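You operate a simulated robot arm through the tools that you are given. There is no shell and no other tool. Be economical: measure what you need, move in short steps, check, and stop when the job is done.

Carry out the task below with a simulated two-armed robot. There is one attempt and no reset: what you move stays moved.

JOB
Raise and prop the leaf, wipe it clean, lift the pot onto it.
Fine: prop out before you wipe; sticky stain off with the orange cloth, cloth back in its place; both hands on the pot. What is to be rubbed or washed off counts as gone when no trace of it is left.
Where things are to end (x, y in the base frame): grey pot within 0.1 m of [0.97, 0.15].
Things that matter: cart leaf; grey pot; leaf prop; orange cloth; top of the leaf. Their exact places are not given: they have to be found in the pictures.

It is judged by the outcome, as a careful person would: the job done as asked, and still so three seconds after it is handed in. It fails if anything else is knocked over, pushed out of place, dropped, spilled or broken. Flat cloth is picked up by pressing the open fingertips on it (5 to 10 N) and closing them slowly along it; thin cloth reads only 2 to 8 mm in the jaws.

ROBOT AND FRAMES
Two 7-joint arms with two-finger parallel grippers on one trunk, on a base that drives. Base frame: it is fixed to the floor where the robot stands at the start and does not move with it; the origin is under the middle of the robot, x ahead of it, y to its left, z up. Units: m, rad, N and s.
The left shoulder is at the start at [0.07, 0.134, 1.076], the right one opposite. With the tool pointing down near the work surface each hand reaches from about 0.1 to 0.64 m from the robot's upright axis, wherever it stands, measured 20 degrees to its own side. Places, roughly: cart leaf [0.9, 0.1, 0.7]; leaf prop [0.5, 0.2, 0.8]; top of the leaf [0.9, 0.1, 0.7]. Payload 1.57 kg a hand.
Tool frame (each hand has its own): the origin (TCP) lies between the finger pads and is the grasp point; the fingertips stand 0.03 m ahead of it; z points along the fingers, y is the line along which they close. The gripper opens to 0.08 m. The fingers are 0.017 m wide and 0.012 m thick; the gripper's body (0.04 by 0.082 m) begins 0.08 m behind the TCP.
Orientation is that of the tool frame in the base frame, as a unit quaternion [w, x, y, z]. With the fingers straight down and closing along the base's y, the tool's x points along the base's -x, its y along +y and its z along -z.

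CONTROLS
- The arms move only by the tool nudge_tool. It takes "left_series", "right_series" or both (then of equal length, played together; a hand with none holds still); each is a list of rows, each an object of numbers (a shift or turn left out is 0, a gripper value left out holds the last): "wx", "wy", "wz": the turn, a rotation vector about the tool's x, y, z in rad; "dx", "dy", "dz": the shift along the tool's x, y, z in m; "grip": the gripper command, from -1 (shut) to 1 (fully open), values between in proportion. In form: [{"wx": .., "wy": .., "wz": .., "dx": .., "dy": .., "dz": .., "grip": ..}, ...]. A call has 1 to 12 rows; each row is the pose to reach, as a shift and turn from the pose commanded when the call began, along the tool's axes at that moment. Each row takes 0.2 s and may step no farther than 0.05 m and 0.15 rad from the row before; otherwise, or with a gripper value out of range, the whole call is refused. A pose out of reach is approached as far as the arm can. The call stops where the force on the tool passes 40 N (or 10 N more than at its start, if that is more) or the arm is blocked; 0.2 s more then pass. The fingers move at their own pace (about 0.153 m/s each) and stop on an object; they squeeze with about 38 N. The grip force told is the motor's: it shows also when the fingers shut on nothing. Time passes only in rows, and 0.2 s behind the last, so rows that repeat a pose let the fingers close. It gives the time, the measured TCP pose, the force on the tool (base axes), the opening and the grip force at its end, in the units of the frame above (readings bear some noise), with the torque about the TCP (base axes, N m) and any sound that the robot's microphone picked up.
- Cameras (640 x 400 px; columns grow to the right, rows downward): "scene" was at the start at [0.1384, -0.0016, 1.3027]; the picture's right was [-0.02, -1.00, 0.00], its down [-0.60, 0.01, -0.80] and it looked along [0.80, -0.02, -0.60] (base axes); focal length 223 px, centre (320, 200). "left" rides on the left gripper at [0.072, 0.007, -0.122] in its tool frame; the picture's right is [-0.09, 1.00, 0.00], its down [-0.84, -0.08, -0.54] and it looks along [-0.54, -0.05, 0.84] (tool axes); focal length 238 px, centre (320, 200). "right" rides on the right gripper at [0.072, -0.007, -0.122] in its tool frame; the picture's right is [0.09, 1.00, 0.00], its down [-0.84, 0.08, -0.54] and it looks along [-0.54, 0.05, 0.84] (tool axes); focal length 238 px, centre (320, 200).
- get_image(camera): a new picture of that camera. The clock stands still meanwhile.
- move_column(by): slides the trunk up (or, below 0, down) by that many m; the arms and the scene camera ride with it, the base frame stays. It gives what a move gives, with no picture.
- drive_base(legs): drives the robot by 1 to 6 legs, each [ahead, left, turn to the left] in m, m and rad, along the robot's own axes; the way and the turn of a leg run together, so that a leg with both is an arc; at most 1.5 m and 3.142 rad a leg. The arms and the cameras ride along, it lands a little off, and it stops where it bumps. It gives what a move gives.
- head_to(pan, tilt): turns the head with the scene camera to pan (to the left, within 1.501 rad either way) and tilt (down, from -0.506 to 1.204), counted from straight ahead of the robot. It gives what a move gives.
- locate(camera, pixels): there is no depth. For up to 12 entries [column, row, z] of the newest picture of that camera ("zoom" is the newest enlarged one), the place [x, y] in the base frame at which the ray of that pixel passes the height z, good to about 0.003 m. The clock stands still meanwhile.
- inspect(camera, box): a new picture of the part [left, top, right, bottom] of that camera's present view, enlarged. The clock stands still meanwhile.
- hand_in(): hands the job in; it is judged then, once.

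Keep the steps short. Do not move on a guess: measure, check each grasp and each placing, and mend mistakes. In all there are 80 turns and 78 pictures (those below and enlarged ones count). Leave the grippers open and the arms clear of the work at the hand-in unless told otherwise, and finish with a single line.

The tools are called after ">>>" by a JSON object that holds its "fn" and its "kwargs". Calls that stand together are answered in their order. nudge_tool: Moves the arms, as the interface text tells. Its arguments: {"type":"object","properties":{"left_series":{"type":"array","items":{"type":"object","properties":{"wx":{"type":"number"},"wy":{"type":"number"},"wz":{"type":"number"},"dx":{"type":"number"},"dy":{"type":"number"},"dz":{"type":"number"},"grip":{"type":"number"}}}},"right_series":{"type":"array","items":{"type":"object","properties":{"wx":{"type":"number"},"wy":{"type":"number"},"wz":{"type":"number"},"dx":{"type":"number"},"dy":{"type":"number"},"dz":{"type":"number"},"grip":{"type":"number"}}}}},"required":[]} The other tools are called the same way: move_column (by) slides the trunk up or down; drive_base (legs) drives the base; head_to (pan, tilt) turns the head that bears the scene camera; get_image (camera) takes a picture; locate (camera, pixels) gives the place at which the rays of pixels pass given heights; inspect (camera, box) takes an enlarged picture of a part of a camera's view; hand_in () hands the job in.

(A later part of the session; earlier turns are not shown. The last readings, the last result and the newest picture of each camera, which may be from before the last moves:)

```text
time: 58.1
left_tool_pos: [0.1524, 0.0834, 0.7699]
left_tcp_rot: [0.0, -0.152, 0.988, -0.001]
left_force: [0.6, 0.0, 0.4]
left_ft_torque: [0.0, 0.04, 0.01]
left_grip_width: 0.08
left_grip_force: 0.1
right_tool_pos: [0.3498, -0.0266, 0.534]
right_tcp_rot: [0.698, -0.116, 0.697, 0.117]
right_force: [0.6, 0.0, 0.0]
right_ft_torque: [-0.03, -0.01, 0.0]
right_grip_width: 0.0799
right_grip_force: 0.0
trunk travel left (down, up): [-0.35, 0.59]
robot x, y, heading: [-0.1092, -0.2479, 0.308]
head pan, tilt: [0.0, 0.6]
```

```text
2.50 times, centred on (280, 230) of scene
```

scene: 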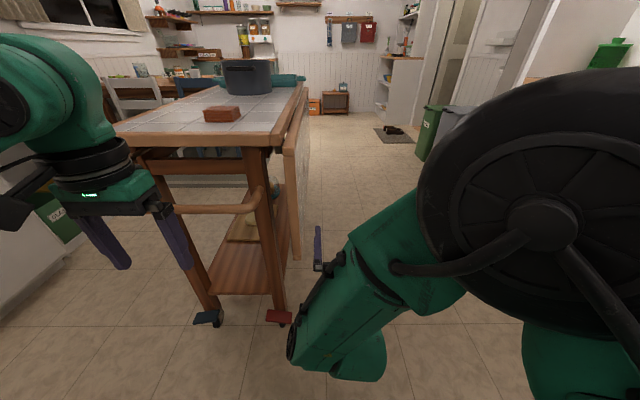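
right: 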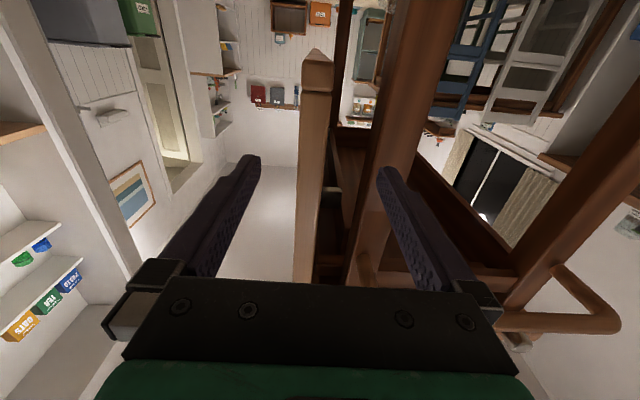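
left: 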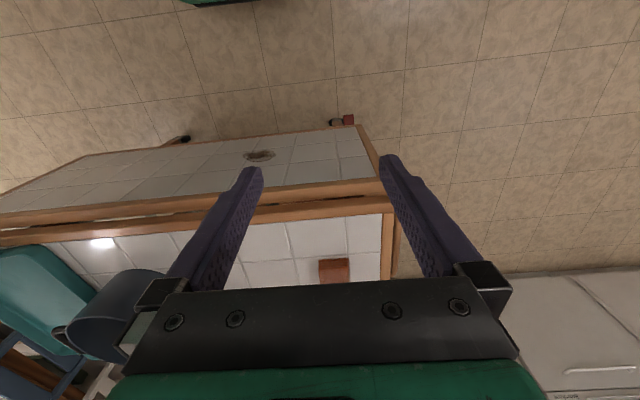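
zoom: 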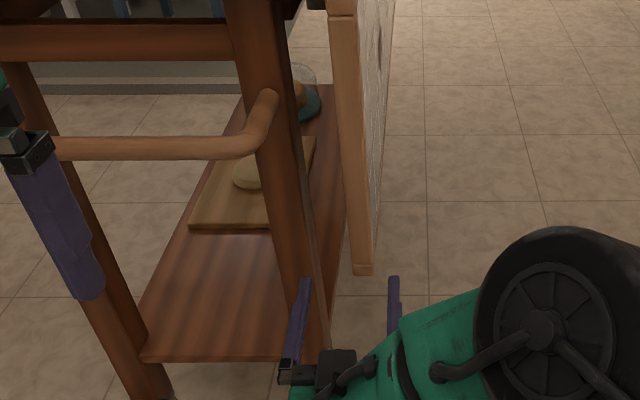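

The leaf edge sits between the fingers, about 8 mm toward the camera's left, and its bottom is near z 0.465. The cart leg is close behind the leaf, so I'll lower the hand to a larger gap, centre it and partly close the jaws.

>>> {"fn": "nudge_tool", "kwargs": {"right_series": [{"dx": 0.02, "dy": -0.004, "grip": 0.1}, {"dx": 0.038, "dy": -0.008}, {"dx": 0.038, "dy": -0.008, "dz": 0.02}, {"dx": 0.038, "dy": -0.008, "dz": 0.02}]}}

>>> {"fn": "get_image", "kwargs": {"camera": "right"}}

```text
time: 59.1
left_tool_pos: [0.153, 0.0831, 0.7715]
left_tcp_rot: [0.001, -0.152, 0.988, 0.0]
left_force: [-1.1, -0.2, 0.2]
left_ft_torque: [0.03, 0.0, -0.02]
left_grip_width: 0.0801
left_grip_force: 0.0
right_tool_pos: [0.3705, -0.0277, 0.4951]
right_tcp_rot: [0.698, -0.115, 0.698, 0.115]
right_force: [-0.8, 0.1, -0.3]
right_ft_torque: [0.01, -0.01, -0.01]
right_grip_width: 0.0442
right_grip_force: 0.2
trunk travel left (down, up): [-0.35, 0.59]
robot x, y, heading: [-0.1077, -0.2488, 0.307]
head pan, tilt: [0.0, 0.6]
```

```text
45 pictures are left
```

right: 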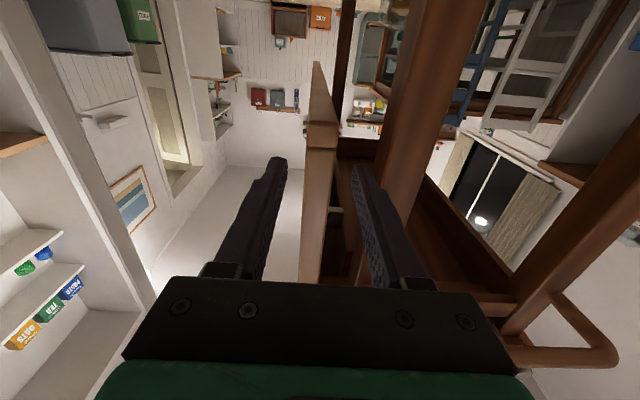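

The leaf is centred between the fingers. Its bottom corner is only about 8 mm below the TCP, so I'll raise 27 mm, go forward 70 mm, then close.

>>> {"fn": "nudge_tool", "kwargs": {"right_series": [{"dx": -0.027}, {"dx": -0.027, "dz": 0.025}, {"dx": -0.027, "dz": 0.05}, {"dx": -0.027, "dz": 0.068}, {"dx": -0.027, "dz": 0.068}]}}

>>> {"fn": "get_image", "kwargs": {"camera": "right"}}

```text
time: 60.3
left_tool_pos: [0.1535, 0.0821, 0.7714]
left_tcp_rot: [0.001, -0.152, 0.988, 0.0]
left_force: [0.3, -0.5, 0.8]
left_ft_torque: [0.02, 0.01, -0.03]
left_grip_width: 0.0799
left_grip_force: 0.1
right_tool_pos: [0.4342, -0.0039, 0.5216]
right_tcp_rot: [0.698, -0.115, 0.697, 0.117]
right_force: [-0.1, -0.4, 0.9]
right_ft_torque: [-0.01, 0.0, -0.02]
right_grip_width: 0.0439
right_grip_force: 0.0
trunk travel left (down, up): [-0.35, 0.59]
robot x, y, heading: [-0.1129, -0.2458, 0.304]
head pan, tilt: [0.0, 0.6]
```

```text
44 pictures are left
```

right: 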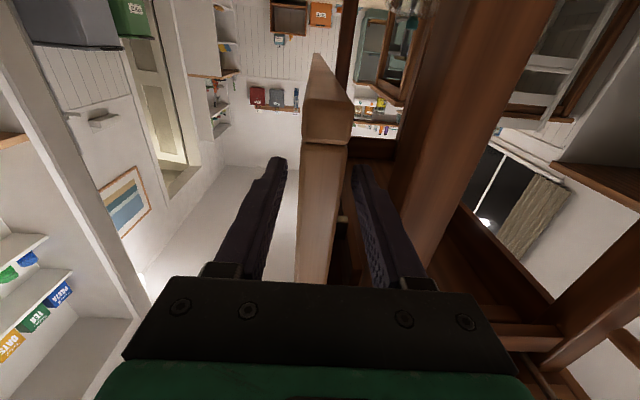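

No contact so far, and the leaf is between the fingers. Now I'll close the gripper.

>>> {"fn": "nudge_tool", "kwargs": {"right_series": [{"grip": -0.1}, {"grip": -0.3}, {"grip": -0.6}, {"grip": -1}, {"grip": -1}]}}

```text
time: 61.5
left_tool_pos: [0.1554, 0.0836, 0.7701]
left_tcp_rot: [0.001, -0.152, 0.988, -0.001]
left_force: [0.6, 1.2, 1.2]
left_ft_torque: [0.01, -0.02, 0.01]
left_grip_width: 0.08
left_grip_force: 0.0
right_tool_pos: [0.4354, -0.0043, 0.5233]
right_tcp_rot: [0.698, -0.115, 0.698, 0.116]
right_force: [-0.5, -0.5, 0.0]
right_ft_torque: [-0.06, -0.02, -1.34]
right_grip_width: 0.0262
right_grip_force: 37.5
trunk travel left (down, up): [-0.35, 0.59]
robot x, y, heading: [-0.11, -0.2462, 0.302]
head pan, tilt: [0.0, 0.6]
```

The leaf is gripped at 26 mm. I'll begin the swing up about the hinge, to 0.3 rad, and read the forces.

>>> {"fn": "nudge_tool", "kwargs": {"right_series": [{"dx": -0.0005, "dy": -0.015, "wz": -0.05}, {"dx": -0.0025, "dy": -0.0305, "wz": -0.1}, {"dx": -0.0054, "dy": -0.0457, "wz": -0.15}, {"dx": -0.0088, "dy": -0.0607, "wz": -0.2}, {"dx": -0.0128, "dy": -0.0755, "wz": -0.25}, {"dx": -0.0175, "dy": -0.0901, "wz": -0.3}, {"dx": -0.0175, "dy": -0.0901, "wz": -0.3}]}}

```text
time: 63.1
left_tool_pos: [0.1571, 0.083, 0.7685]
left_tcp_rot: [-0.002, -0.152, 0.988, 0.001]
left_force: [0.4, -0.4, -1.1]
left_ft_torque: [-0.02, -0.01, 0.01]
left_grip_width: 0.08
left_grip_force: 0.0
right_tool_pos: [0.4595, -0.0847, 0.5443]
right_tcp_rot: [0.703, -0.218, 0.678, 0.008]
right_force: [-0.8, -9.3, -24.9]
right_ft_torque: [0.53, 0.24, -1.25]
right_grip_width: 0.0262
right_grip_force: 37.6
right hand out of reach, approached as far as the arm can: row 5, 6, 7
trunk travel left (down, up): [-0.35, 0.59]
robot x, y, heading: [-0.1096, -0.248, 0.304]
head pan, tilt: [0.0, 0.6]
```

There's about 25 N pressing the leaf toward the hinge, and the arm reports a reach limit, probably the wrist roll. I'll try a small further swing to see whether the limit is real.

>>> {"fn": "nudge_tool", "kwargs": {"right_series": [{"dx": 0.004, "dy": -0.0005}, {"dx": 0.002, "dy": -0.022, "wz": -0.07}, {"dx": -0.001, "dy": -0.0446, "wz": -0.15}, {"dx": -0.001, "dy": -0.0446, "wz": -0.15}]}}

>>> {"fn": "get_image", "kwargs": {"camera": "scene"}}

```text
time: 64.1
left_tool_pos: [0.1566, 0.0837, 0.7708]
left_tcp_rot: [-0.002, -0.152, 0.988, 0.001]
left_force: [0.4, -0.5, 0.9]
left_ft_torque: [0.02, 0.02, -0.02]
left_grip_width: 0.0801
left_grip_force: 0.1
right_tool_pos: [0.465, -0.1089, 0.5718]
right_tcp_rot: [0.701, -0.266, 0.66, -0.045]
right_force: [6.4, -7.1, -24.6]
right_ft_torque: [0.68, 0.16, -1.18]
right_grip_width: 0.0268
right_grip_force: 36.7
right hand out of reach, approached as far as the arm can: row 1, 2, 3, 4
trunk travel left (down, up): [-0.35, 0.59]
robot x, y, heading: [-0.112, -0.2493, 0.303]
head pan, tilt: [0.0, 0.6]
```

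```text
43 pictures are left
```

scene: 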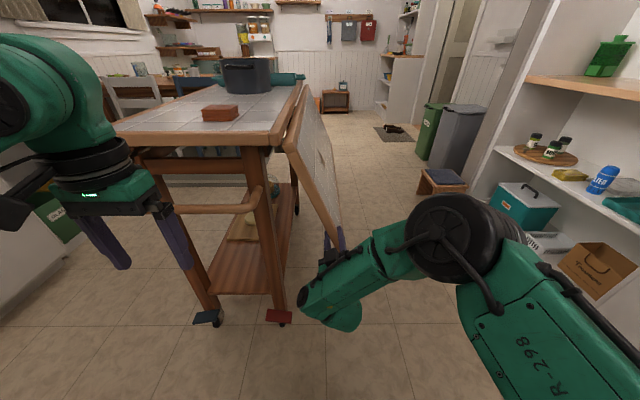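

The leaf is opening and the hand holds about 0.43 rad of roll, but following the roll further is limited. I'll open the jaws so the leaf rests on the inner finger, trapped by the outer one. Then I'll carry it up without needing the full wrist roll.

>>> {"fn": "nudge_tool", "kwargs": {"right_series": [{"grip": -0.2}, {"grip": 0.2}, {"grip": 0.6}, {"grip": 1.0}, {"grip": 1.0}]}}

>>> {"fn": "get_image", "kwargs": {"camera": "right"}}

```text
time: 65.3
left_tool_pos: [0.1522, 0.0831, 0.7699]
left_tcp_rot: [0.001, -0.152, 0.988, 0.0]
left_force: [0.1, 0.8, -0.5]
left_ft_torque: [-0.01, 0.0, 0.0]
left_grip_width: 0.0801
left_grip_force: 0.1
right_tool_pos: [0.4624, -0.107, 0.5753]
right_tcp_rot: [0.704, -0.268, 0.656, -0.043]
right_force: [-1.3, 5.1, 0.3]
right_ft_torque: [0.1, 0.06, -0.04]
right_grip_width: 0.08
right_grip_force: 0.1
trunk travel left (down, up): [-0.35, 0.59]
robot x, y, heading: [-0.1116, -0.2491, 0.309]
head pan, tilt: [0.0, 0.6]
```

```text
42 pictures are left
```

right: 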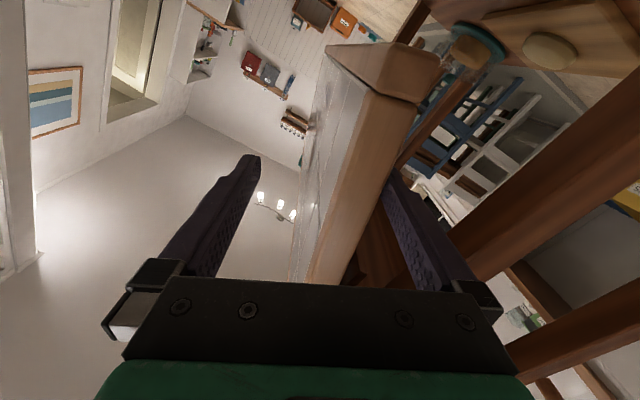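

The leaf rests on the inner finger with only about 5 N. I'll carry it outward and up along the arc in small steps.

>>> {"fn": "nudge_tool", "kwargs": {"right_series": [{"dx": 0.001, "dy": -0.024}, {"dx": 0.0024, "dy": -0.0487}, {"dx": -0.001, "dy": -0.0725}, {"dx": -0.0045, "dy": -0.0965}, {"dx": -0.012, "dy": -0.12}, {"dx": -0.0195, "dy": -0.1436}, {"dx": -0.0195, "dy": -0.1436}]}}

>>> {"fn": "get_image", "kwargs": {"camera": "right"}}

>>> {"fn": "get_image", "kwargs": {"camera": "scene"}}

```text
time: 66.9
left_tool_pos: [0.1549, 0.0838, 0.7711]
left_tcp_rot: [-0.001, -0.152, 0.988, 0.0]
left_force: [0.1, 0.3, -0.1]
left_ft_torque: [-0.02, -0.02, 0.01]
left_grip_width: 0.0798
left_grip_force: 0.1
right_tool_pos: [0.4721, -0.1691, 0.6761]
right_tcp_rot: [0.705, -0.267, 0.656, -0.043]
right_force: [-0.8, 4.7, -6.9]
right_ft_torque: [-0.23, 0.01, 0.02]
right_grip_width: 0.0799
right_grip_force: 0.1
right hand out of reach, approached as far as the arm can: row 1, 2, 3, 4, 5, 6, 7
trunk travel left (down, up): [-0.35, 0.59]
robot x, y, heading: [-0.1082, -0.2496, 0.305]
head pan, tilt: [0.0, 0.6]
```

```text
41 pictures are left
```

right: 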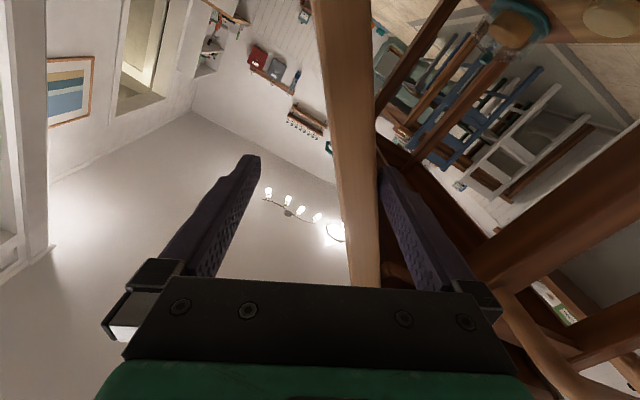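

```text
40 pictures are left
```

scene: 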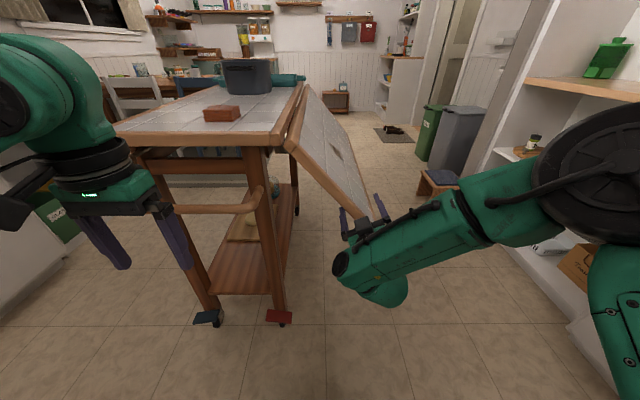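

The leaf is up about 0.65 rad and safely trapped. The hand can't go farther outward because it is too close to its own shoulder. I'll back the base while extending the hand along the leaf, in alternating 4 cm steps.

>>> {"fn": "nudge_tool", "kwargs": {"right_series": [{"dz": 0.02}, {"dz": 0.04}, {"dz": 0.04}]}}

>>> {"fn": "drive_base", "kwargs": {"legs": [[-0.045, 0, 0]]}}

>>> {"fn": "nudge_tool", "kwargs": {"right_series": [{"dz": 0.02}, {"dz": 0.04}, {"dz": 0.04}]}}

>>> {"fn": "drive_base", "kwargs": {"legs": [[-0.04, 0, 0]]}}

>>> {"fn": "get_image", "kwargs": {"camera": "right"}}

```text
time: 67.7
left_tool_pos: [0.1537, 0.0842, 0.7705]
left_tcp_rot: [0.0, -0.152, 0.988, -0.001]
left_force: [0.4, 0.5, -0.7]
left_ft_torque: [-0.03, 0.0, 0.0]
left_grip_width: 0.08
left_grip_force: 0.0
right_tool_pos: [0.5073, -0.1497, 0.6792]
right_tcp_rot: [0.704, -0.269, 0.656, -0.043]
right_force: [-6.6, 6.2, -6.6]
right_ft_torque: [-0.11, -0.18, -0.09]
right_grip_width: 0.08
right_grip_force: 0.1
right hand out of reach, approached as far as the arm can: row 2, 3
trunk travel left (down, up): [-0.35, 0.59]
robot x, y, heading: [-0.1103, -0.2494, 0.301]
head pan, tilt: [0.0, 0.6]
```

```text
time: 68.6
left_tool_pos: [0.1114, 0.0707, 0.77]
left_tcp_rot: [0.001, -0.152, 0.988, -0.001]
left_force: [0.5, -0.4, 0.1]
left_ft_torque: [0.02, 0.02, 0.01]
left_grip_width: 0.0802
left_grip_force: 0.0
right_tool_pos: [0.4655, -0.1624, 0.6787]
right_tcp_rot: [0.704, -0.269, 0.656, -0.043]
right_force: [-5.4, 7.3, -5.6]
right_ft_torque: [-0.18, 0.03, 0.29]
right_grip_width: 0.0799
right_grip_force: 0.1
trunk travel left (down, up): [-0.35, 0.59]
robot x, y, heading: [-0.1556, -0.2615, 0.309]
head pan, tilt: [0.0, 0.6]
```

```text
time: 69.4
left_tool_pos: [0.1118, 0.0709, 0.7692]
left_tcp_rot: [0.001, -0.152, 0.988, -0.001]
left_force: [0.1, 0.4, -0.6]
left_ft_torque: [-0.02, 0.03, -0.02]
left_grip_width: 0.08
left_grip_force: 0.1
right_tool_pos: [0.5028, -0.1481, 0.6789]
right_tcp_rot: [0.701, -0.268, 0.659, -0.045]
right_force: [-6.1, 6.4, -5.6]
right_ft_torque: [-0.13, -0.11, -0.09]
right_grip_width: 0.0801
right_grip_force: 0.0
trunk travel left (down, up): [-0.35, 0.59]
robot x, y, heading: [-0.1509, -0.2624, 0.308]
head pan, tilt: [0.0, 0.6]
```

```text
time: 70.2
left_tool_pos: [0.0723, 0.0594, 0.7697]
left_tcp_rot: [0.0, -0.152, 0.988, -0.001]
left_force: [0.8, 0.2, 0.5]
left_ft_torque: [0.0, 0.0, -0.03]
left_grip_width: 0.08
left_grip_force: 0.1
right_tool_pos: [0.4639, -0.1593, 0.6763]
right_tcp_rot: [0.701, -0.269, 0.659, -0.044]
right_force: [-5.5, 8.7, -6.0]
right_ft_torque: [-0.15, 0.04, 0.31]
right_grip_width: 0.0798
right_grip_force: 0.0
trunk travel left (down, up): [-0.35, 0.59]
robot x, y, heading: [-0.1928, -0.2759, 0.305]
head pan, tilt: [0.0, 0.6]
```

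```text
39 pictures are left
```

right: 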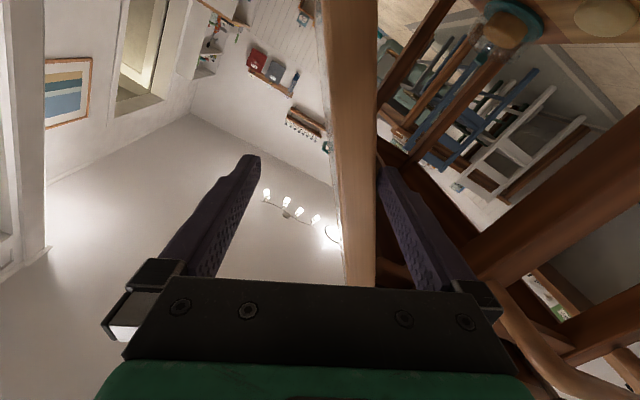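

That worked. I'll continue the arc.

>>> {"fn": "nudge_tool", "kwargs": {"right_series": [{"dx": 0, "dy": -0.018}, {"dx": 0, "dy": -0.0366}, {"dx": -0.0025, "dy": -0.055}, {"dx": -0.005, "dy": -0.0723}, {"dx": -0.011, "dy": -0.09}, {"dx": -0.0167, "dy": -0.1079}, {"dx": -0.027, "dy": -0.124}, {"dx": -0.0373, "dy": -0.1389}, {"dx": -0.0373, "dy": -0.1389}]}}

>>> {"fn": "get_image", "kwargs": {"camera": "scene"}}

```text
time: 72.2
left_tool_pos: [0.0729, 0.059, 0.7707]
left_tcp_rot: [0.0, -0.152, 0.988, 0.001]
left_force: [0.0, -0.2, -0.6]
left_ft_torque: [0.03, -0.01, -0.01]
left_grip_width: 0.0801
left_grip_force: 0.0
right_tool_pos: [0.4804, -0.2414, 0.7701]
right_tcp_rot: [0.698, -0.266, 0.663, -0.048]
right_force: [-0.2, -0.4, -0.9]
right_ft_torque: [-0.02, -0.02, 0.0]
right_grip_width: 0.08
right_grip_force: 0.0
right hand out of reach, approached as far as the arm can: row 1, 2, 3, 4, 5, 6, 7, 8, 9
trunk travel left (down, up): [-0.35, 0.59]
robot x, y, heading: [-0.1868, -0.2709, 0.301]
head pan, tilt: [0.0, 0.6]
```

```text
38 pictures are left
```

scene: 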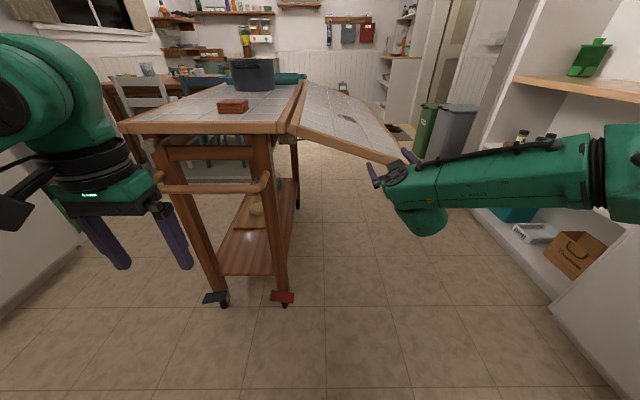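

The force dropped to nearly zero, and I need to see how the leaf is resting.

>>> {"fn": "get_image", "kwargs": {"camera": "right"}}

>>> {"fn": "nudge_tool", "kwargs": {"right_series": [{"dx": 0}, {"dx": 0}, {"dx": 0}]}}

>>> {"fn": "inspect", "kwargs": {"camera": "scene", "box": [260, 60, 460, 260]}}

```text
37 pictures are left
```

right: 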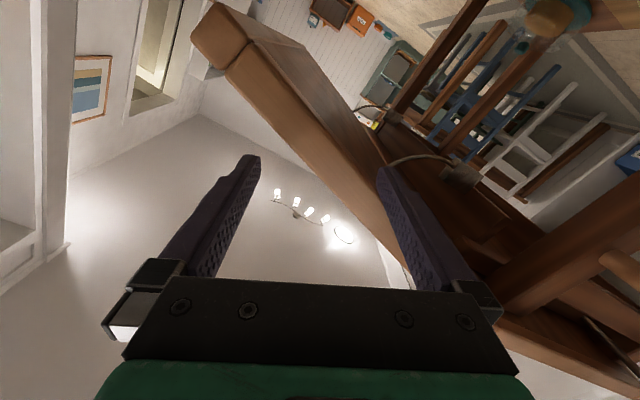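

```text
time: 73.0
left_tool_pos: [0.0725, 0.0583, 0.7718]
left_tcp_rot: [0.0, -0.153, 0.988, 0.0]
left_force: [-0.5, 0.6, -0.3]
left_ft_torque: [0.01, 0.0, 0.02]
left_grip_width: 0.0799
left_grip_force: 0.0
right_tool_pos: [0.4809, -0.2404, 0.7708]
right_tcp_rot: [0.697, -0.267, 0.663, -0.047]
right_force: [0.6, 0.4, 0.7]
right_ft_torque: [0.0, 0.04, -0.01]
right_grip_width: 0.08
right_grip_force: 0.1
trunk travel left (down, up): [-0.35, 0.59]
robot x, y, heading: [-0.1908, -0.2753, 0.306]
head pan, tilt: [0.0, 0.6]
```

```text
2.00 times, centred on (360, 160) of scene
```

zoom: 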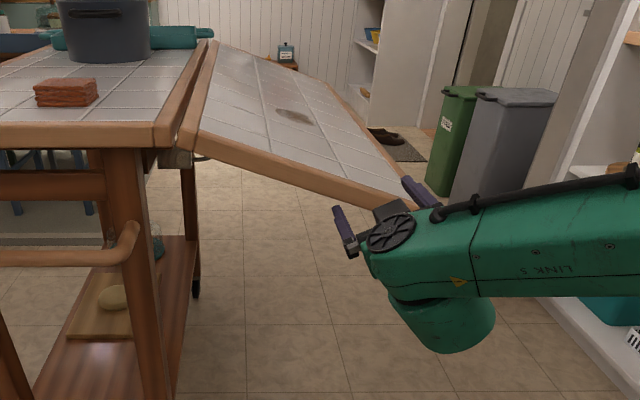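

The hinge has enough friction that the leaf stays where it is. I'll withdraw the hand, close the fingers, go below the leaf and push it up to level from underneath.

>>> {"fn": "nudge_tool", "kwargs": {"right_series": [{"dz": -0.045}, {"dz": -0.09}, {"dz": -0.09, "grip": -1}, {"dz": -0.09, "dx": 0.03, "dy": 0.015}, {"dz": -0.09, "dx": 0.063, "dy": 0.03}, {"dz": -0.05, "dx": 0.063, "dy": 0.03}, {"dz": -0.005, "dx": 0.063, "dy": 0.03}, {"dz": 0.02, "dx": 0.063, "dy": 0.03}, {"dz": 0.02, "dx": 0.063, "dy": 0.03}]}}

>>> {"fn": "inspect", "kwargs": {"camera": "scene", "box": [260, 60, 460, 260]}}

```text
time: 75.0
left_tool_pos: [0.0732, 0.0583, 0.7724]
left_tcp_rot: [0.001, -0.153, 0.988, 0.0]
left_force: [0.8, 0.4, -0.2]
left_ft_torque: [-0.03, 0.01, 0.01]
left_grip_width: 0.08
left_grip_force: 0.1
right_tool_pos: [0.4908, -0.2055, 0.7262]
right_tcp_rot: [0.694, -0.265, 0.668, -0.051]
right_force: [0.7, 0.2, 0.2]
right_ft_torque: [0.0, 0.0, 0.02]
right_grip_width: 0.0002
right_grip_force: 21.1
right hand out of reach, approached as far as the arm can: row 4, 5, 6, 7, 8, 9
trunk travel left (down, up): [-0.35, 0.59]
robot x, y, heading: [-0.193, -0.2742, 0.303]
head pan, tilt: [0.0, 0.6]
```

```text
2.00 times, centred on (360, 160) of scene
```

zoom: 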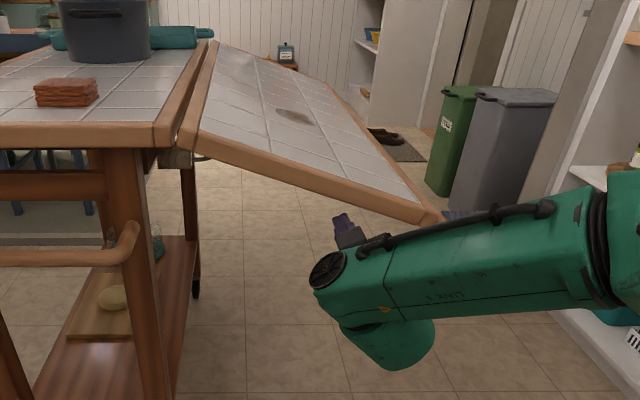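

The leaf stays by itself and the closed fingers are under it. I'll raise the column in small steps to push the leaf up level.

>>> {"fn": "move_column", "kwargs": {"by": 0.06}}

>>> {"fn": "move_column", "kwargs": {"by": 0.03}}

>>> {"fn": "inspect", "kwargs": {"camera": "scene", "box": [260, 60, 460, 260]}}

```text
time: 76.0
left_tool_pos: [0.0743, 0.0575, 0.8304]
left_tcp_rot: [0.0, -0.153, 0.988, 0.0]
left_force: [-0.8, -1.0, 0.1]
left_ft_torque: [-0.03, -0.01, 0.01]
left_grip_width: 0.0801
left_grip_force: 0.0
right_tool_pos: [0.4911, -0.205, 0.7856]
right_tcp_rot: [0.694, -0.264, 0.668, -0.05]
right_force: [-0.4, 0.7, -0.7]
right_ft_torque: [0.04, -0.01, -0.02]
right_grip_width: 0.0
right_grip_force: 20.6
trunk travel left (down, up): [-0.41, 0.53]
robot x, y, heading: [-0.1919, -0.2731, 0.304]
head pan, tilt: [0.0, 0.6]
```

```text
time: 76.8
left_tool_pos: [0.0718, 0.057, 0.8607]
left_tcp_rot: [0.0, -0.152, 0.988, 0.0]
left_force: [0.2, -0.4, 0.2]
left_ft_torque: [0.01, -0.01, -0.01]
left_grip_width: 0.08
left_grip_force: 0.1
right_tool_pos: [0.4917, -0.2047, 0.8157]
right_tcp_rot: [0.694, -0.264, 0.668, -0.051]
right_force: [-0.4, -0.2, -0.2]
right_ft_torque: [-0.01, 0.0, -0.01]
right_grip_width: 0.0
right_grip_force: 20.7
trunk travel left (down, up): [-0.44, 0.5]
robot x, y, heading: [-0.193, -0.2723, 0.31]
head pan, tilt: [0.0, 0.6]
```

```text
2.00 times, centred on (360, 160) of scene
```

zoom: 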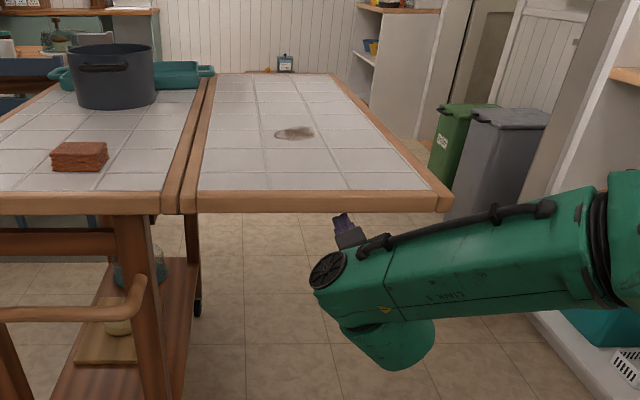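

The leaf is level and stays put. I'll withdraw the right hand, raise the column, and shift the base left and forward so the left hand can push the knob.

>>> {"fn": "nudge_tool", "kwargs": {"right_series": [{"dz": -0.03}, {"dz": -0.07}, {"dz": -0.11}, {"dz": -0.14}, {"dz": -0.14}]}}

>>> {"fn": "move_column", "kwargs": {"by": 0.24}}

>>> {"fn": "drive_base", "kwargs": {"legs": [[0.1, 0.2, 0]]}}

>>> {"fn": "head_to", "kwargs": {"pan": 0.25, "tilt": 0.8}}

>>> {"fn": "get_image", "kwargs": {"camera": "scene"}}

```text
time: 78.0
left_tool_pos: [0.0732, 0.0591, 0.8603]
left_tcp_rot: [0.001, -0.153, 0.988, 0.0]
left_force: [-0.3, -0.4, 0.1]
left_ft_torque: [0.05, 0.04, 0.01]
left_grip_width: 0.0799
left_grip_force: 0.0
right_tool_pos: [0.3577, -0.2464, 0.8182]
right_tcp_rot: [0.694, -0.263, 0.668, -0.05]
right_force: [0.6, 0.0, -0.2]
right_ft_torque: [0.01, -0.01, 0.01]
right_grip_width: 0.0002
right_grip_force: 21.0
trunk travel left (down, up): [-0.44, 0.5]
robot x, y, heading: [-0.19, -0.2753, 0.309]
head pan, tilt: [0.0, 0.6]
```

```text
time: 80.5
left_tool_pos: [0.0737, 0.0579, 1.1009]
left_tcp_rot: [0.0, -0.152, 0.988, 0.0]
left_force: [0.1, -0.4, -0.3]
left_ft_torque: [0.03, -0.02, 0.0]
left_grip_width: 0.08
left_grip_force: 0.1
right_tool_pos: [0.3584, -0.2454, 1.0587]
right_tcp_rot: [0.694, -0.264, 0.668, -0.052]
right_force: [-0.1, -0.8, -0.1]
right_ft_torque: [-0.01, 0.03, -0.02]
right_grip_width: 0.0
right_grip_force: 21.4
trunk travel left (down, up): [-0.68, 0.26]
robot x, y, heading: [-0.1881, -0.2776, 0.305]
head pan, tilt: [0.0, 0.6]
```

```text
time: 82.2
left_tool_pos: [0.1056, 0.2788, 1.1004]
left_tcp_rot: [0.001, -0.153, 0.988, 0.0]
left_force: [-0.1, -0.6, 0.4]
left_ft_torque: [0.01, 0.03, -0.02]
left_grip_width: 0.0799
left_grip_force: 0.1
right_tool_pos: [0.3925, -0.0247, 1.0591]
right_tcp_rot: [0.694, -0.264, 0.668, -0.051]
right_force: [-0.7, -0.1, -0.1]
right_ft_torque: [0.0, -0.03, -0.01]
right_grip_width: 0.0
right_grip_force: 21.4
trunk travel left (down, up): [-0.68, 0.26]
robot x, y, heading: [-0.1592, -0.0525, 0.307]
head pan, tilt: [0.0, 0.6]
```

```text
time: 83.0
left_tool_pos: [0.1064, 0.2792, 1.1003]
left_tcp_rot: [0.001, -0.152, 0.988, 0.0]
left_force: [-0.3, 0.3, 0.7]
left_ft_torque: [-0.01, 0.0, 0.01]
left_grip_width: 0.08
left_grip_force: 0.0
right_tool_pos: [0.3926, -0.0236, 1.0585]
right_tcp_rot: [0.694, -0.266, 0.667, -0.051]
right_force: [0.4, 0.5, 1.3]
right_ft_torque: [0.02, -0.02, -0.01]
right_grip_width: 0.0001
right_grip_force: 21.4
trunk travel left (down, up): [-0.68, 0.26]
robot x, y, heading: [-0.1567, -0.0532, 0.303]
head pan, tilt: [0.25, 0.799]
```

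```text
33 pictures are left
```

scene: 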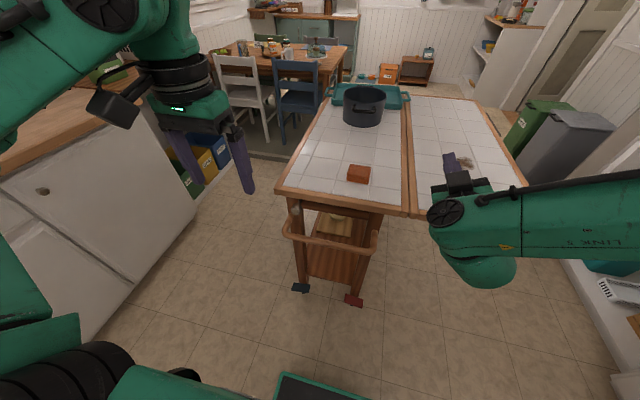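

>>> {"fn": "inspect", "kwargs": {"camera": "scene", "box": [260, 150, 420, 250]}}

>>> {"fn": "locate", "kwargs": {"camera": "zoom", "pixels": [[145, 240, 0.81], [145, 240, 0.79], [75, 155, 0.86], [605, 245, 0.86], [400, 85, 0.86]]}}

```text
4.00 times, centred on (340, 200) of scene
```

zoom: 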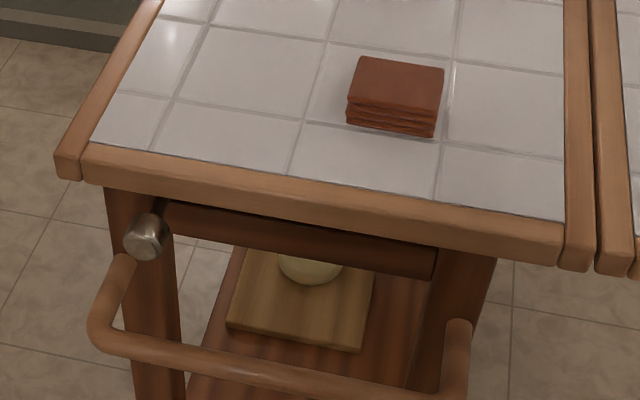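

```text
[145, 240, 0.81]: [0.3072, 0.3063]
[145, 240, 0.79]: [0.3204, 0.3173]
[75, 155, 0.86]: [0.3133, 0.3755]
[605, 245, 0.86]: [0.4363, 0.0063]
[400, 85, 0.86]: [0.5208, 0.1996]
```

The knob is at (0.307, 0.306, 0.81), matching the earlier triangulation. I'll bring the left hand over it with the fingers straddling it, then lower.

>>> {"fn": "nudge_tool", "kwargs": {"left_series": [{"dx": -0.045, "dy": -0.01}, {"dx": -0.09, "dy": -0.02}, {"dx": -0.135, "dy": -0.03}, {"dx": -0.18, "dy": -0.035}, {"dx": -0.202, "dy": -0.035}, {"dx": -0.202, "dy": -0.035, "dz": 0.05}, {"dx": -0.202, "dy": -0.035, "dz": 0.1}, {"dx": -0.202, "dy": -0.035, "dz": 0.15}, {"dx": -0.202, "dy": -0.035, "dz": 0.2}, {"dx": -0.202, "dy": -0.035, "dz": 0.2}]}}

>>> {"fn": "get_image", "kwargs": {"camera": "left"}}

```text
time: 85.2
left_tool_pos: [0.3094, 0.3075, 0.9019]
left_tcp_rot: [0.001, -0.153, 0.988, 0.0]
left_force: [0.5, 0.6, -0.3]
left_ft_torque: [0.03, -0.02, 0.0]
left_grip_width: 0.0799
left_grip_force: 0.1
right_tool_pos: [0.3934, -0.0257, 1.0586]
right_tcp_rot: [0.694, -0.264, 0.668, -0.051]
right_force: [0.1, -0.4, -0.4]
right_ft_torque: [-0.01, -0.03, 0.01]
right_grip_width: 0.0001
right_grip_force: 21.1
trunk travel left (down, up): [-0.68, 0.26]
robot x, y, heading: [-0.1573, -0.0528, 0.308]
head pan, tilt: [0.25, 0.799]
```

```text
31 pictures are left
```

left: 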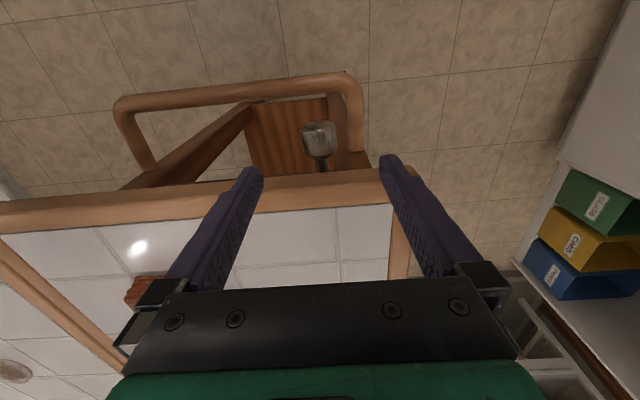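

The knob is right below the TCP, and the table edge is 18 mm ahead. I'll lower over the knob and push it gently to the right a few cm as a test.

>>> {"fn": "nudge_tool", "kwargs": {"left_series": [{"dz": 0.04}, {"dz": 0.08}, {"dz": 0.094}, {"dz": 0.094, "dy": -0.02}, {"dz": 0.094, "dy": -0.04}, {"dz": 0.094, "dy": -0.06}, {"dz": 0.094, "dy": -0.06}]}}

>>> {"fn": "inspect", "kwargs": {"camera": "scene", "box": [250, 120, 490, 270]}}

```text
time: 86.8
left_tool_pos: [0.3265, 0.2489, 0.8079]
left_tcp_rot: [0.0, -0.152, 0.988, 0.0]
left_force: [0.0, 0.4, 0.2]
left_ft_torque: [-0.02, 0.0, -0.05]
left_grip_width: 0.0797
left_grip_force: 0.0
right_tool_pos: [0.3911, -0.0252, 1.0584]
right_tcp_rot: [0.694, -0.264, 0.668, -0.051]
right_force: [0.1, 0.6, 0.2]
right_ft_torque: [0.01, -0.03, -0.01]
right_grip_width: 0.0
right_grip_force: 21.2
trunk travel left (down, up): [-0.68, 0.26]
robot x, y, heading: [-0.1577, -0.0513, 0.309]
head pan, tilt: [0.25, 0.799]
```

```text
2.67 times, centred on (370, 195) of scene
```

zoom: 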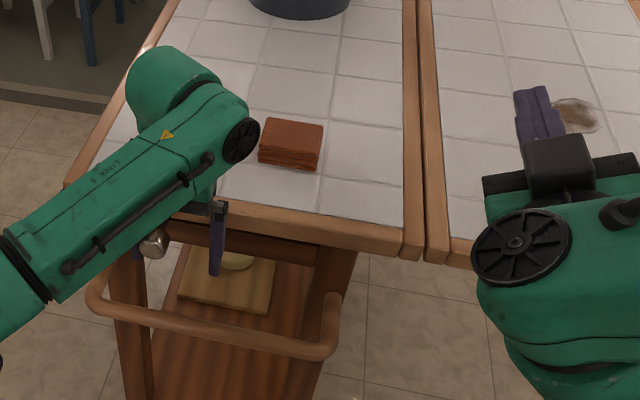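

The knob slid about 4 cm with almost no resistance, so it does move sideways. I'll keep pushing and watch the force.

>>> {"fn": "nudge_tool", "kwargs": {"left_series": [{"dy": -0.02}, {"dy": -0.04}, {"dy": -0.06}, {"dy": -0.08}, {"dy": -0.1}, {"dy": -0.11}, {"dy": -0.11}]}}

>>> {"fn": "inspect", "kwargs": {"camera": "scene", "box": [250, 120, 490, 270]}}

```text
time: 88.4
left_tool_pos: [0.361, 0.1477, 0.8069]
left_tcp_rot: [0.0, -0.153, 0.988, 0.0]
left_force: [-0.3, 1.8, -1.6]
left_ft_torque: [-0.06, 0.01, 0.01]
left_grip_width: 0.0802
left_grip_force: 0.1
right_tool_pos: [0.3918, -0.023, 1.0582]
right_tcp_rot: [0.694, -0.264, 0.668, -0.051]
right_force: [0.6, 0.6, 0.0]
right_ft_torque: [0.0, 0.02, 0.05]
right_grip_width: 0.0001
right_grip_force: 21.4
trunk travel left (down, up): [-0.68, 0.26]
robot x, y, heading: [-0.1584, -0.0533, 0.303]
head pan, tilt: [0.25, 0.799]
```

```text
2.67 times, centred on (370, 195) of scene
```

zoom: 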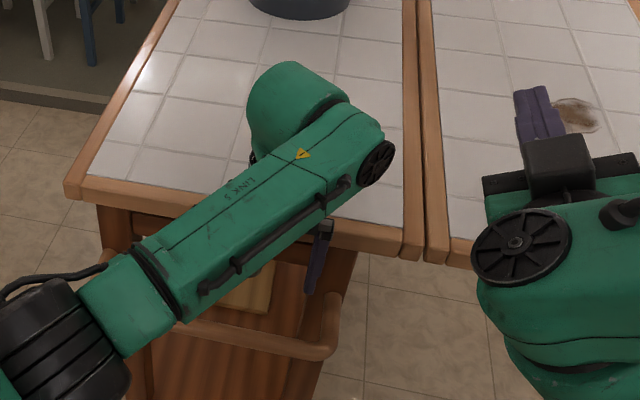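

It's still moving freely. I'll continue to the end stop.

>>> {"fn": "nudge_tool", "kwargs": {"left_series": [{"dy": -0.015}, {"dy": -0.03}, {"dy": -0.045}, {"dy": -0.06}, {"dy": -0.075}, {"dy": -0.09}, {"dy": -0.1}]}}

>>> {"fn": "get_image", "kwargs": {"camera": "left"}}

```text
time: 90.0
left_tool_pos: [0.3844, 0.0734, 0.8084]
left_tcp_rot: [0.004, -0.153, 0.988, 0.0]
left_force: [0.3, 17.6, 2.7]
left_ft_torque: [0.15, 0.04, -0.13]
left_grip_width: 0.0803
left_grip_force: 0.0
left hand out of reach, approached as far as the arm can: row 6, 7
right_tool_pos: [0.3926, -0.0205, 1.0576]
right_tcp_rot: [0.694, -0.266, 0.667, -0.052]
right_force: [0.7, -0.3, 0.2]
right_ft_torque: [-0.05, 0.03, 0.02]
right_grip_width: 0.0002
right_grip_force: 21.3
trunk travel left (down, up): [-0.68, 0.26]
robot x, y, heading: [-0.1565, -0.054, 0.305]
head pan, tilt: [0.25, 0.799]
```

```text
28 pictures are left
```

left: 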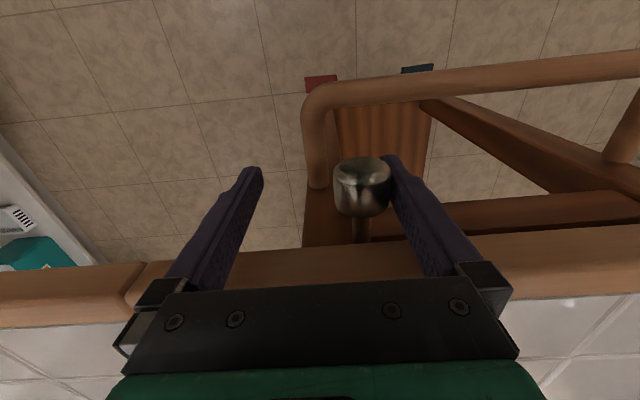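

The knob has hit its end stop (17.6 N) after about 22 cm of travel. I'll release and lift the left hand, and at the same time unroll and point the right hand down again.

>>> {"fn": "nudge_tool", "kwargs": {"left_series": [{"dy": 0.02}, {"dy": 0.03}, {"dy": 0.03, "dz": -0.05}, {"dy": 0.03, "dz": -0.1}, {"dy": 0.03, "dz": -0.15}, {"dy": 0.03, "dz": -0.2}, {"dy": 0.03, "dz": -0.24}], "right_series": [{"wz": 0.1}, {"wz": 0.2}, {"wz": 0.3}, {"wz": 0.43}, {"wz": 0.43}, {"wz": 0.43, "grip": 0}, {"wz": 0.43, "grip": 1}]}}

>>> {"fn": "nudge_tool", "kwargs": {"right_series": [{"wy": 0.14}, {"wy": 0.28}, {"wy": 0.42}, {"wy": 0.56}, {"wy": 0.7}, {"wy": 0.84}, {"wy": 0.98}, {"wy": 1.12}, {"wy": 1.26}, {"wy": 1.4}, {"wy": 1.54}, {"wy": 1.54}]}}

>>> {"fn": "drive_base", "kwargs": {"legs": [[0.0, -0.36, 0], [0.22, 0, 0.2]]}}

>>> {"fn": "head_to", "kwargs": {"pan": 0, "tilt": 0.75}}

>>> {"fn": "get_image", "kwargs": {"camera": "scene"}}

```text
time: 91.6
left_tool_pos: [0.3715, 0.0941, 1.0504]
left_tcp_rot: [0.001, -0.153, 0.988, 0.001]
left_force: [-0.4, -0.4, 0.1]
left_ft_torque: [0.02, -0.01, -0.02]
left_grip_width: 0.0802
left_grip_force: 0.1
right_tool_pos: [0.3925, -0.0258, 1.0585]
right_tcp_rot: [0.69, -0.116, 0.708, 0.1]
right_force: [-1.0, -0.3, -0.2]
right_ft_torque: [0.0, 0.03, 0.01]
right_grip_width: 0.0801
right_grip_force: 0.1
trunk travel left (down, up): [-0.68, 0.26]
robot x, y, heading: [-0.1571, -0.0546, 0.308]
head pan, tilt: [0.25, 0.799]
```

```text
time: 94.2
left_tool_pos: [0.3717, 0.0956, 1.0497]
left_tcp_rot: [0.0, -0.153, 0.988, 0.0]
left_force: [-0.5, 0.2, 0.4]
left_ft_torque: [0.05, -0.04, 0.0]
left_grip_width: 0.08
left_grip_force: 0.1
right_tool_pos: [0.3917, -0.0245, 1.0585]
right_tcp_rot: [0.001, -0.153, 0.988, -0.009]
right_force: [-0.9, -0.2, -0.9]
right_ft_torque: [0.02, 0.01, 0.02]
right_grip_width: 0.0803
right_grip_force: 0.1
trunk travel left (down, up): [-0.68, 0.26]
robot x, y, heading: [-0.1562, -0.0526, 0.31]
head pan, tilt: [0.25, 0.799]
```

```text
time: 97.8
left_tool_pos: [0.6402, -0.0557, 1.0504]
left_tcp_rot: [0.001, -0.253, 0.968, 0.0]
left_force: [0.4, 0.3, -0.8]
left_ft_torque: [0.02, -0.04, -0.02]
left_grip_width: 0.0797
left_grip_force: 0.1
right_tool_pos: [0.685, -0.1697, 1.0595]
right_tcp_rot: [0.003, -0.25, 0.968, -0.009]
right_force: [0.0, -0.4, -0.2]
right_ft_torque: [0.0, 0.02, -0.04]
right_grip_width: 0.08
right_grip_force: 0.0
trunk travel left (down, up): [-0.68, 0.26]
robot x, y, heading: [0.1527, -0.3071, 0.507]
head pan, tilt: [0.25, 0.799]
```

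```text
time: 98.5
left_tool_pos: [0.6405, -0.0558, 1.0493]
left_tcp_rot: [0.0, -0.252, 0.968, 0.001]
left_force: [0.6, -0.1, 0.4]
left_ft_torque: [0.01, 0.02, -0.03]
left_grip_width: 0.0802
left_grip_force: 0.0
right_tool_pos: [0.686, -0.17, 1.0576]
right_tcp_rot: [0.002, -0.251, 0.968, -0.009]
right_force: [-0.6, -0.2, 0.3]
right_ft_torque: [0.01, 0.01, -0.01]
right_grip_width: 0.0799
right_grip_force: 0.0
trunk travel left (down, up): [-0.68, 0.26]
robot x, y, heading: [0.1526, -0.3085, 0.509]
head pan, tilt: [0.0, 0.75]
```

```text
27 pictures are left
```

scene: 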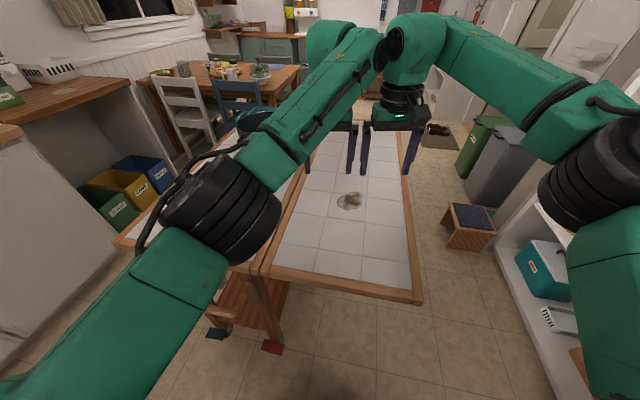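

Both hands are above the cart; the stain is at (350,200). I'll swing the right hand out to the right, and the left hand over the cloth, then look down at the cloth.

>>> {"fn": "nudge_tool", "kwargs": {"left_series": [{"dx": -0.003, "dy": 0.047}, {"dx": -0.006, "dy": 0.094}, {"dx": -0.01, "dy": 0.141}, {"dx": -0.013, "dy": 0.188}, {"dx": -0.017, "dy": 0.235}, {"dx": -0.02, "dy": 0.282}, {"dx": -0.02, "dy": 0.282}], "right_series": [{"dx": 0.025, "dy": -0.035}, {"dx": 0.05, "dy": -0.07}, {"dx": 0.075, "dy": -0.105}, {"dx": 0.1, "dy": -0.14}, {"dx": 0.125, "dy": -0.17}, {"dx": 0.15, "dy": -0.2}, {"dx": 0.15, "dy": -0.2}]}}

>>> {"fn": "locate", "kwargs": {"camera": "scene", "pixels": [[350, 200, 0.855], [338, 195, 0.855], [363, 200, 0.855], [350, 192, 0.855], [350, 209, 0.855], [421, 297, 0.855], [265, 272, 0.855]]}}

>>> {"fn": "get_image", "kwargs": {"camera": "left"}}

>>> {"fn": "locate", "kwargs": {"camera": "left", "pixels": [[320, 191, 0.86]]}}

```text
time: 100.1
left_tool_pos: [0.5177, 0.2019, 1.0501]
left_tcp_rot: [0.0, -0.252, 0.968, 0.0]
left_force: [-0.2, 0.2, 0.8]
left_ft_torque: [-0.04, 0.02, -0.03]
left_grip_width: 0.0803
left_grip_force: 0.0
right_tool_pos: [0.6517, -0.4159, 1.0632]
right_tcp_rot: [0.002, -0.25, 0.968, -0.01]
right_force: [0.4, -1.2, 0.1]
right_ft_torque: [-0.01, 0.03, -0.02]
right_grip_width: 0.08
right_grip_force: 0.1
trunk travel left (down, up): [-0.68, 0.26]
robot x, y, heading: [0.1534, -0.3084, 0.51]
head pan, tilt: [0.0, 0.75]
```

```text
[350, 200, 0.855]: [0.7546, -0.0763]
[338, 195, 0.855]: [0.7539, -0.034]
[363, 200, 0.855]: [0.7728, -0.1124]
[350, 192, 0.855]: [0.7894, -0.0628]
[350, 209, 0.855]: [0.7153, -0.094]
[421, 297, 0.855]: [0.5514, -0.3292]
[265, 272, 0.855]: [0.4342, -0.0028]
```

```text
26 pictures are left
```

left: 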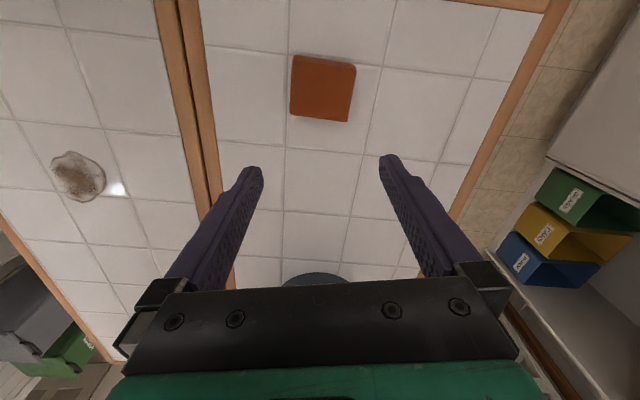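

```text
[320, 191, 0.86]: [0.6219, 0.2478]
```

The left camera sees both the cloth at about (322,88) and the stain at about (78,177). I'll measure both.

>>> {"fn": "locate", "kwargs": {"camera": "left", "pixels": [[293, 55, 0.885], [356, 66, 0.885], [348, 122, 0.885], [290, 115, 0.885], [322, 88, 0.885], [78, 177, 0.855], [50, 160, 0.855], [105, 185, 0.855], [75, 151, 0.855], [85, 202, 0.855], [62, 152, 0.855], [100, 165, 0.855]]}}

```text
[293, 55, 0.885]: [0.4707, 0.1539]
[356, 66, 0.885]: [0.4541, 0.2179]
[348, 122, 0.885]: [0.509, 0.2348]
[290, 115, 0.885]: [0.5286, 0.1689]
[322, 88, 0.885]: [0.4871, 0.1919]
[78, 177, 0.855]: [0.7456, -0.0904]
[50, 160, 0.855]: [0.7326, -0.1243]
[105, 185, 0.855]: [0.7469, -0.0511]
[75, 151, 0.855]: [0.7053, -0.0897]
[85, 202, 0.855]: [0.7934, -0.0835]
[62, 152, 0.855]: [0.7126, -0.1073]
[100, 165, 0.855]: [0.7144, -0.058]
```

The cloth is a folded pad about 66 x 58 mm at (0.491, 0.194). I'll align the left hand with it (yaw 0.21), and lower so the tips straddle its upper part.

>>> {"fn": "nudge_tool", "kwargs": {"left_series": [{"dx": 0.014, "dy": 0.003, "wz": 0.1}, {"dx": 0.027, "dy": 0.006, "wz": 0.21}, {"dx": 0.027, "dy": 0.006, "wz": 0.21, "dz": 0.04}, {"dx": 0.027, "dy": 0.006, "wz": 0.21, "dz": 0.08}, {"dx": 0.027, "dy": 0.006, "wz": 0.21, "dz": 0.11}, {"dx": 0.027, "dy": 0.006, "wz": 0.21, "dz": 0.11}]}}

>>> {"fn": "get_image", "kwargs": {"camera": "left"}}

```text
time: 101.5
left_tool_pos: [0.494, 0.1925, 0.9387]
left_tcp_rot: [0.001, -0.149, 0.989, 0.0]
left_force: [0.5, 0.5, 0.6]
left_ft_torque: [-0.02, -0.03, -0.01]
left_grip_width: 0.0798
left_grip_force: 0.1
right_tool_pos: [0.6505, -0.4162, 1.064]
right_tcp_rot: [0.003, -0.251, 0.968, -0.009]
right_force: [-0.6, -1.2, -0.5]
right_ft_torque: [0.02, -0.02, 0.02]
right_grip_width: 0.0802
right_grip_force: 0.1
trunk travel left (down, up): [-0.68, 0.26]
robot x, y, heading: [0.1523, -0.31, 0.507]
head pan, tilt: [0.0, 0.75]
```

```text
25 pictures are left
```

left: 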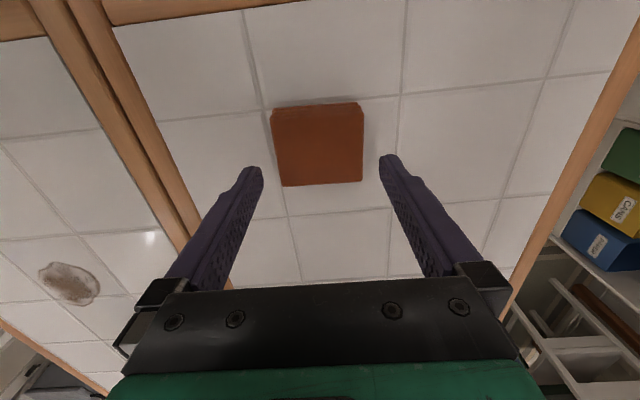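

The cloth is 72 mm wide here, leaving about 4 mm each side. I'll centre it finely (dy -2 mm, dx +6 mm) and lower 42 mm while watching the force.

>>> {"fn": "nudge_tool", "kwargs": {"left_series": [{"dx": 0.006, "dy": -0.002}, {"dx": 0.006, "dy": -0.002, "dz": 0.015}, {"dx": 0.006, "dy": -0.002, "dz": 0.03}, {"dx": 0.006, "dy": -0.002, "dz": 0.041}, {"dx": 0.006, "dy": -0.002, "dz": 0.041}]}}

>>> {"fn": "inspect", "kwargs": {"camera": "left", "box": [220, 80, 420, 230]}}

```text
time: 102.7
left_tool_pos: [0.4893, 0.189, 0.8996]
left_tcp_rot: [0.0, -0.148, 0.989, 0.0]
left_force: [-0.3, 0.0, -0.4]
left_ft_torque: [0.01, -0.03, 0.03]
left_grip_width: 0.0799
left_grip_force: 0.1
right_tool_pos: [0.6509, -0.4153, 1.0632]
right_tcp_rot: [0.003, -0.25, 0.968, -0.009]
right_force: [0.3, -0.4, 0.4]
right_ft_torque: [0.0, -0.01, -0.02]
right_grip_width: 0.08
right_grip_force: 0.1
trunk travel left (down, up): [-0.68, 0.26]
robot x, y, heading: [0.1495, -0.3038, 0.505]
head pan, tilt: [0.0, 0.75]
```

```text
2.67 times, centred on (320, 155) of left
```

zoom: 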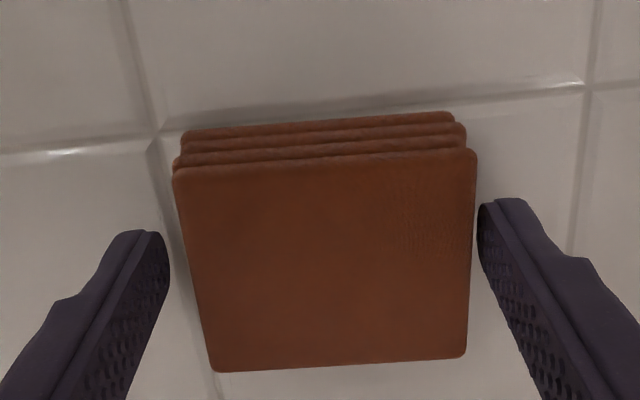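

The fingers straddle the pad. I'll close slowly.

>>> {"fn": "nudge_tool", "kwargs": {"left_series": [{"dz": 0.003, "grip": 0.8}, {"dz": 0.003, "grip": 0.6}, {"dz": 0.003, "grip": 0.4}, {"dz": 0.003, "grip": 0.2}, {"dz": 0.003, "grip": -0.2}, {"dz": 0.003, "grip": -1}, {"dz": 0.003, "grip": -1}]}}

>>> {"fn": "inspect", "kwargs": {"camera": "left", "box": [220, 80, 420, 230]}}

```text
time: 104.3
left_tool_pos: [0.4892, 0.1891, 0.8964]
left_tcp_rot: [0.0, -0.148, 0.989, 0.0]
left_force: [1.8, 1.8, 5.7]
left_ft_torque: [0.07, -0.03, -0.02]
left_grip_width: 0.0688
left_grip_force: 37.7
right_tool_pos: [0.6503, -0.4168, 1.064]
right_tcp_rot: [0.003, -0.25, 0.968, -0.009]
right_force: [0.2, -1.0, 0.5]
right_ft_torque: [-0.01, 0.02, 0.0]
right_grip_width: 0.0802
right_grip_force: 0.1
trunk travel left (down, up): [-0.68, 0.26]
robot x, y, heading: [0.1537, -0.3075, 0.51]
head pan, tilt: [0.0, 0.75]
```

```text
2.67 times, centred on (320, 155) of left
```

zoom: 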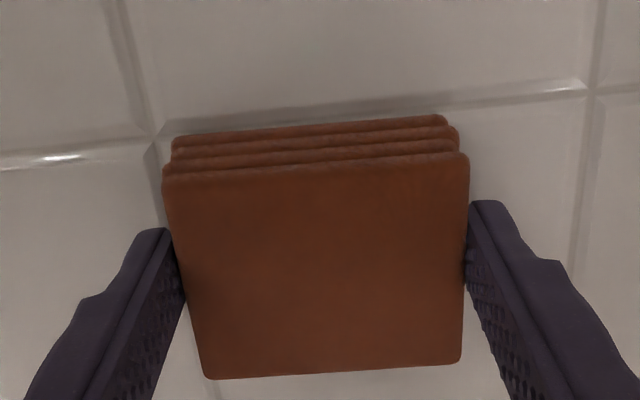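

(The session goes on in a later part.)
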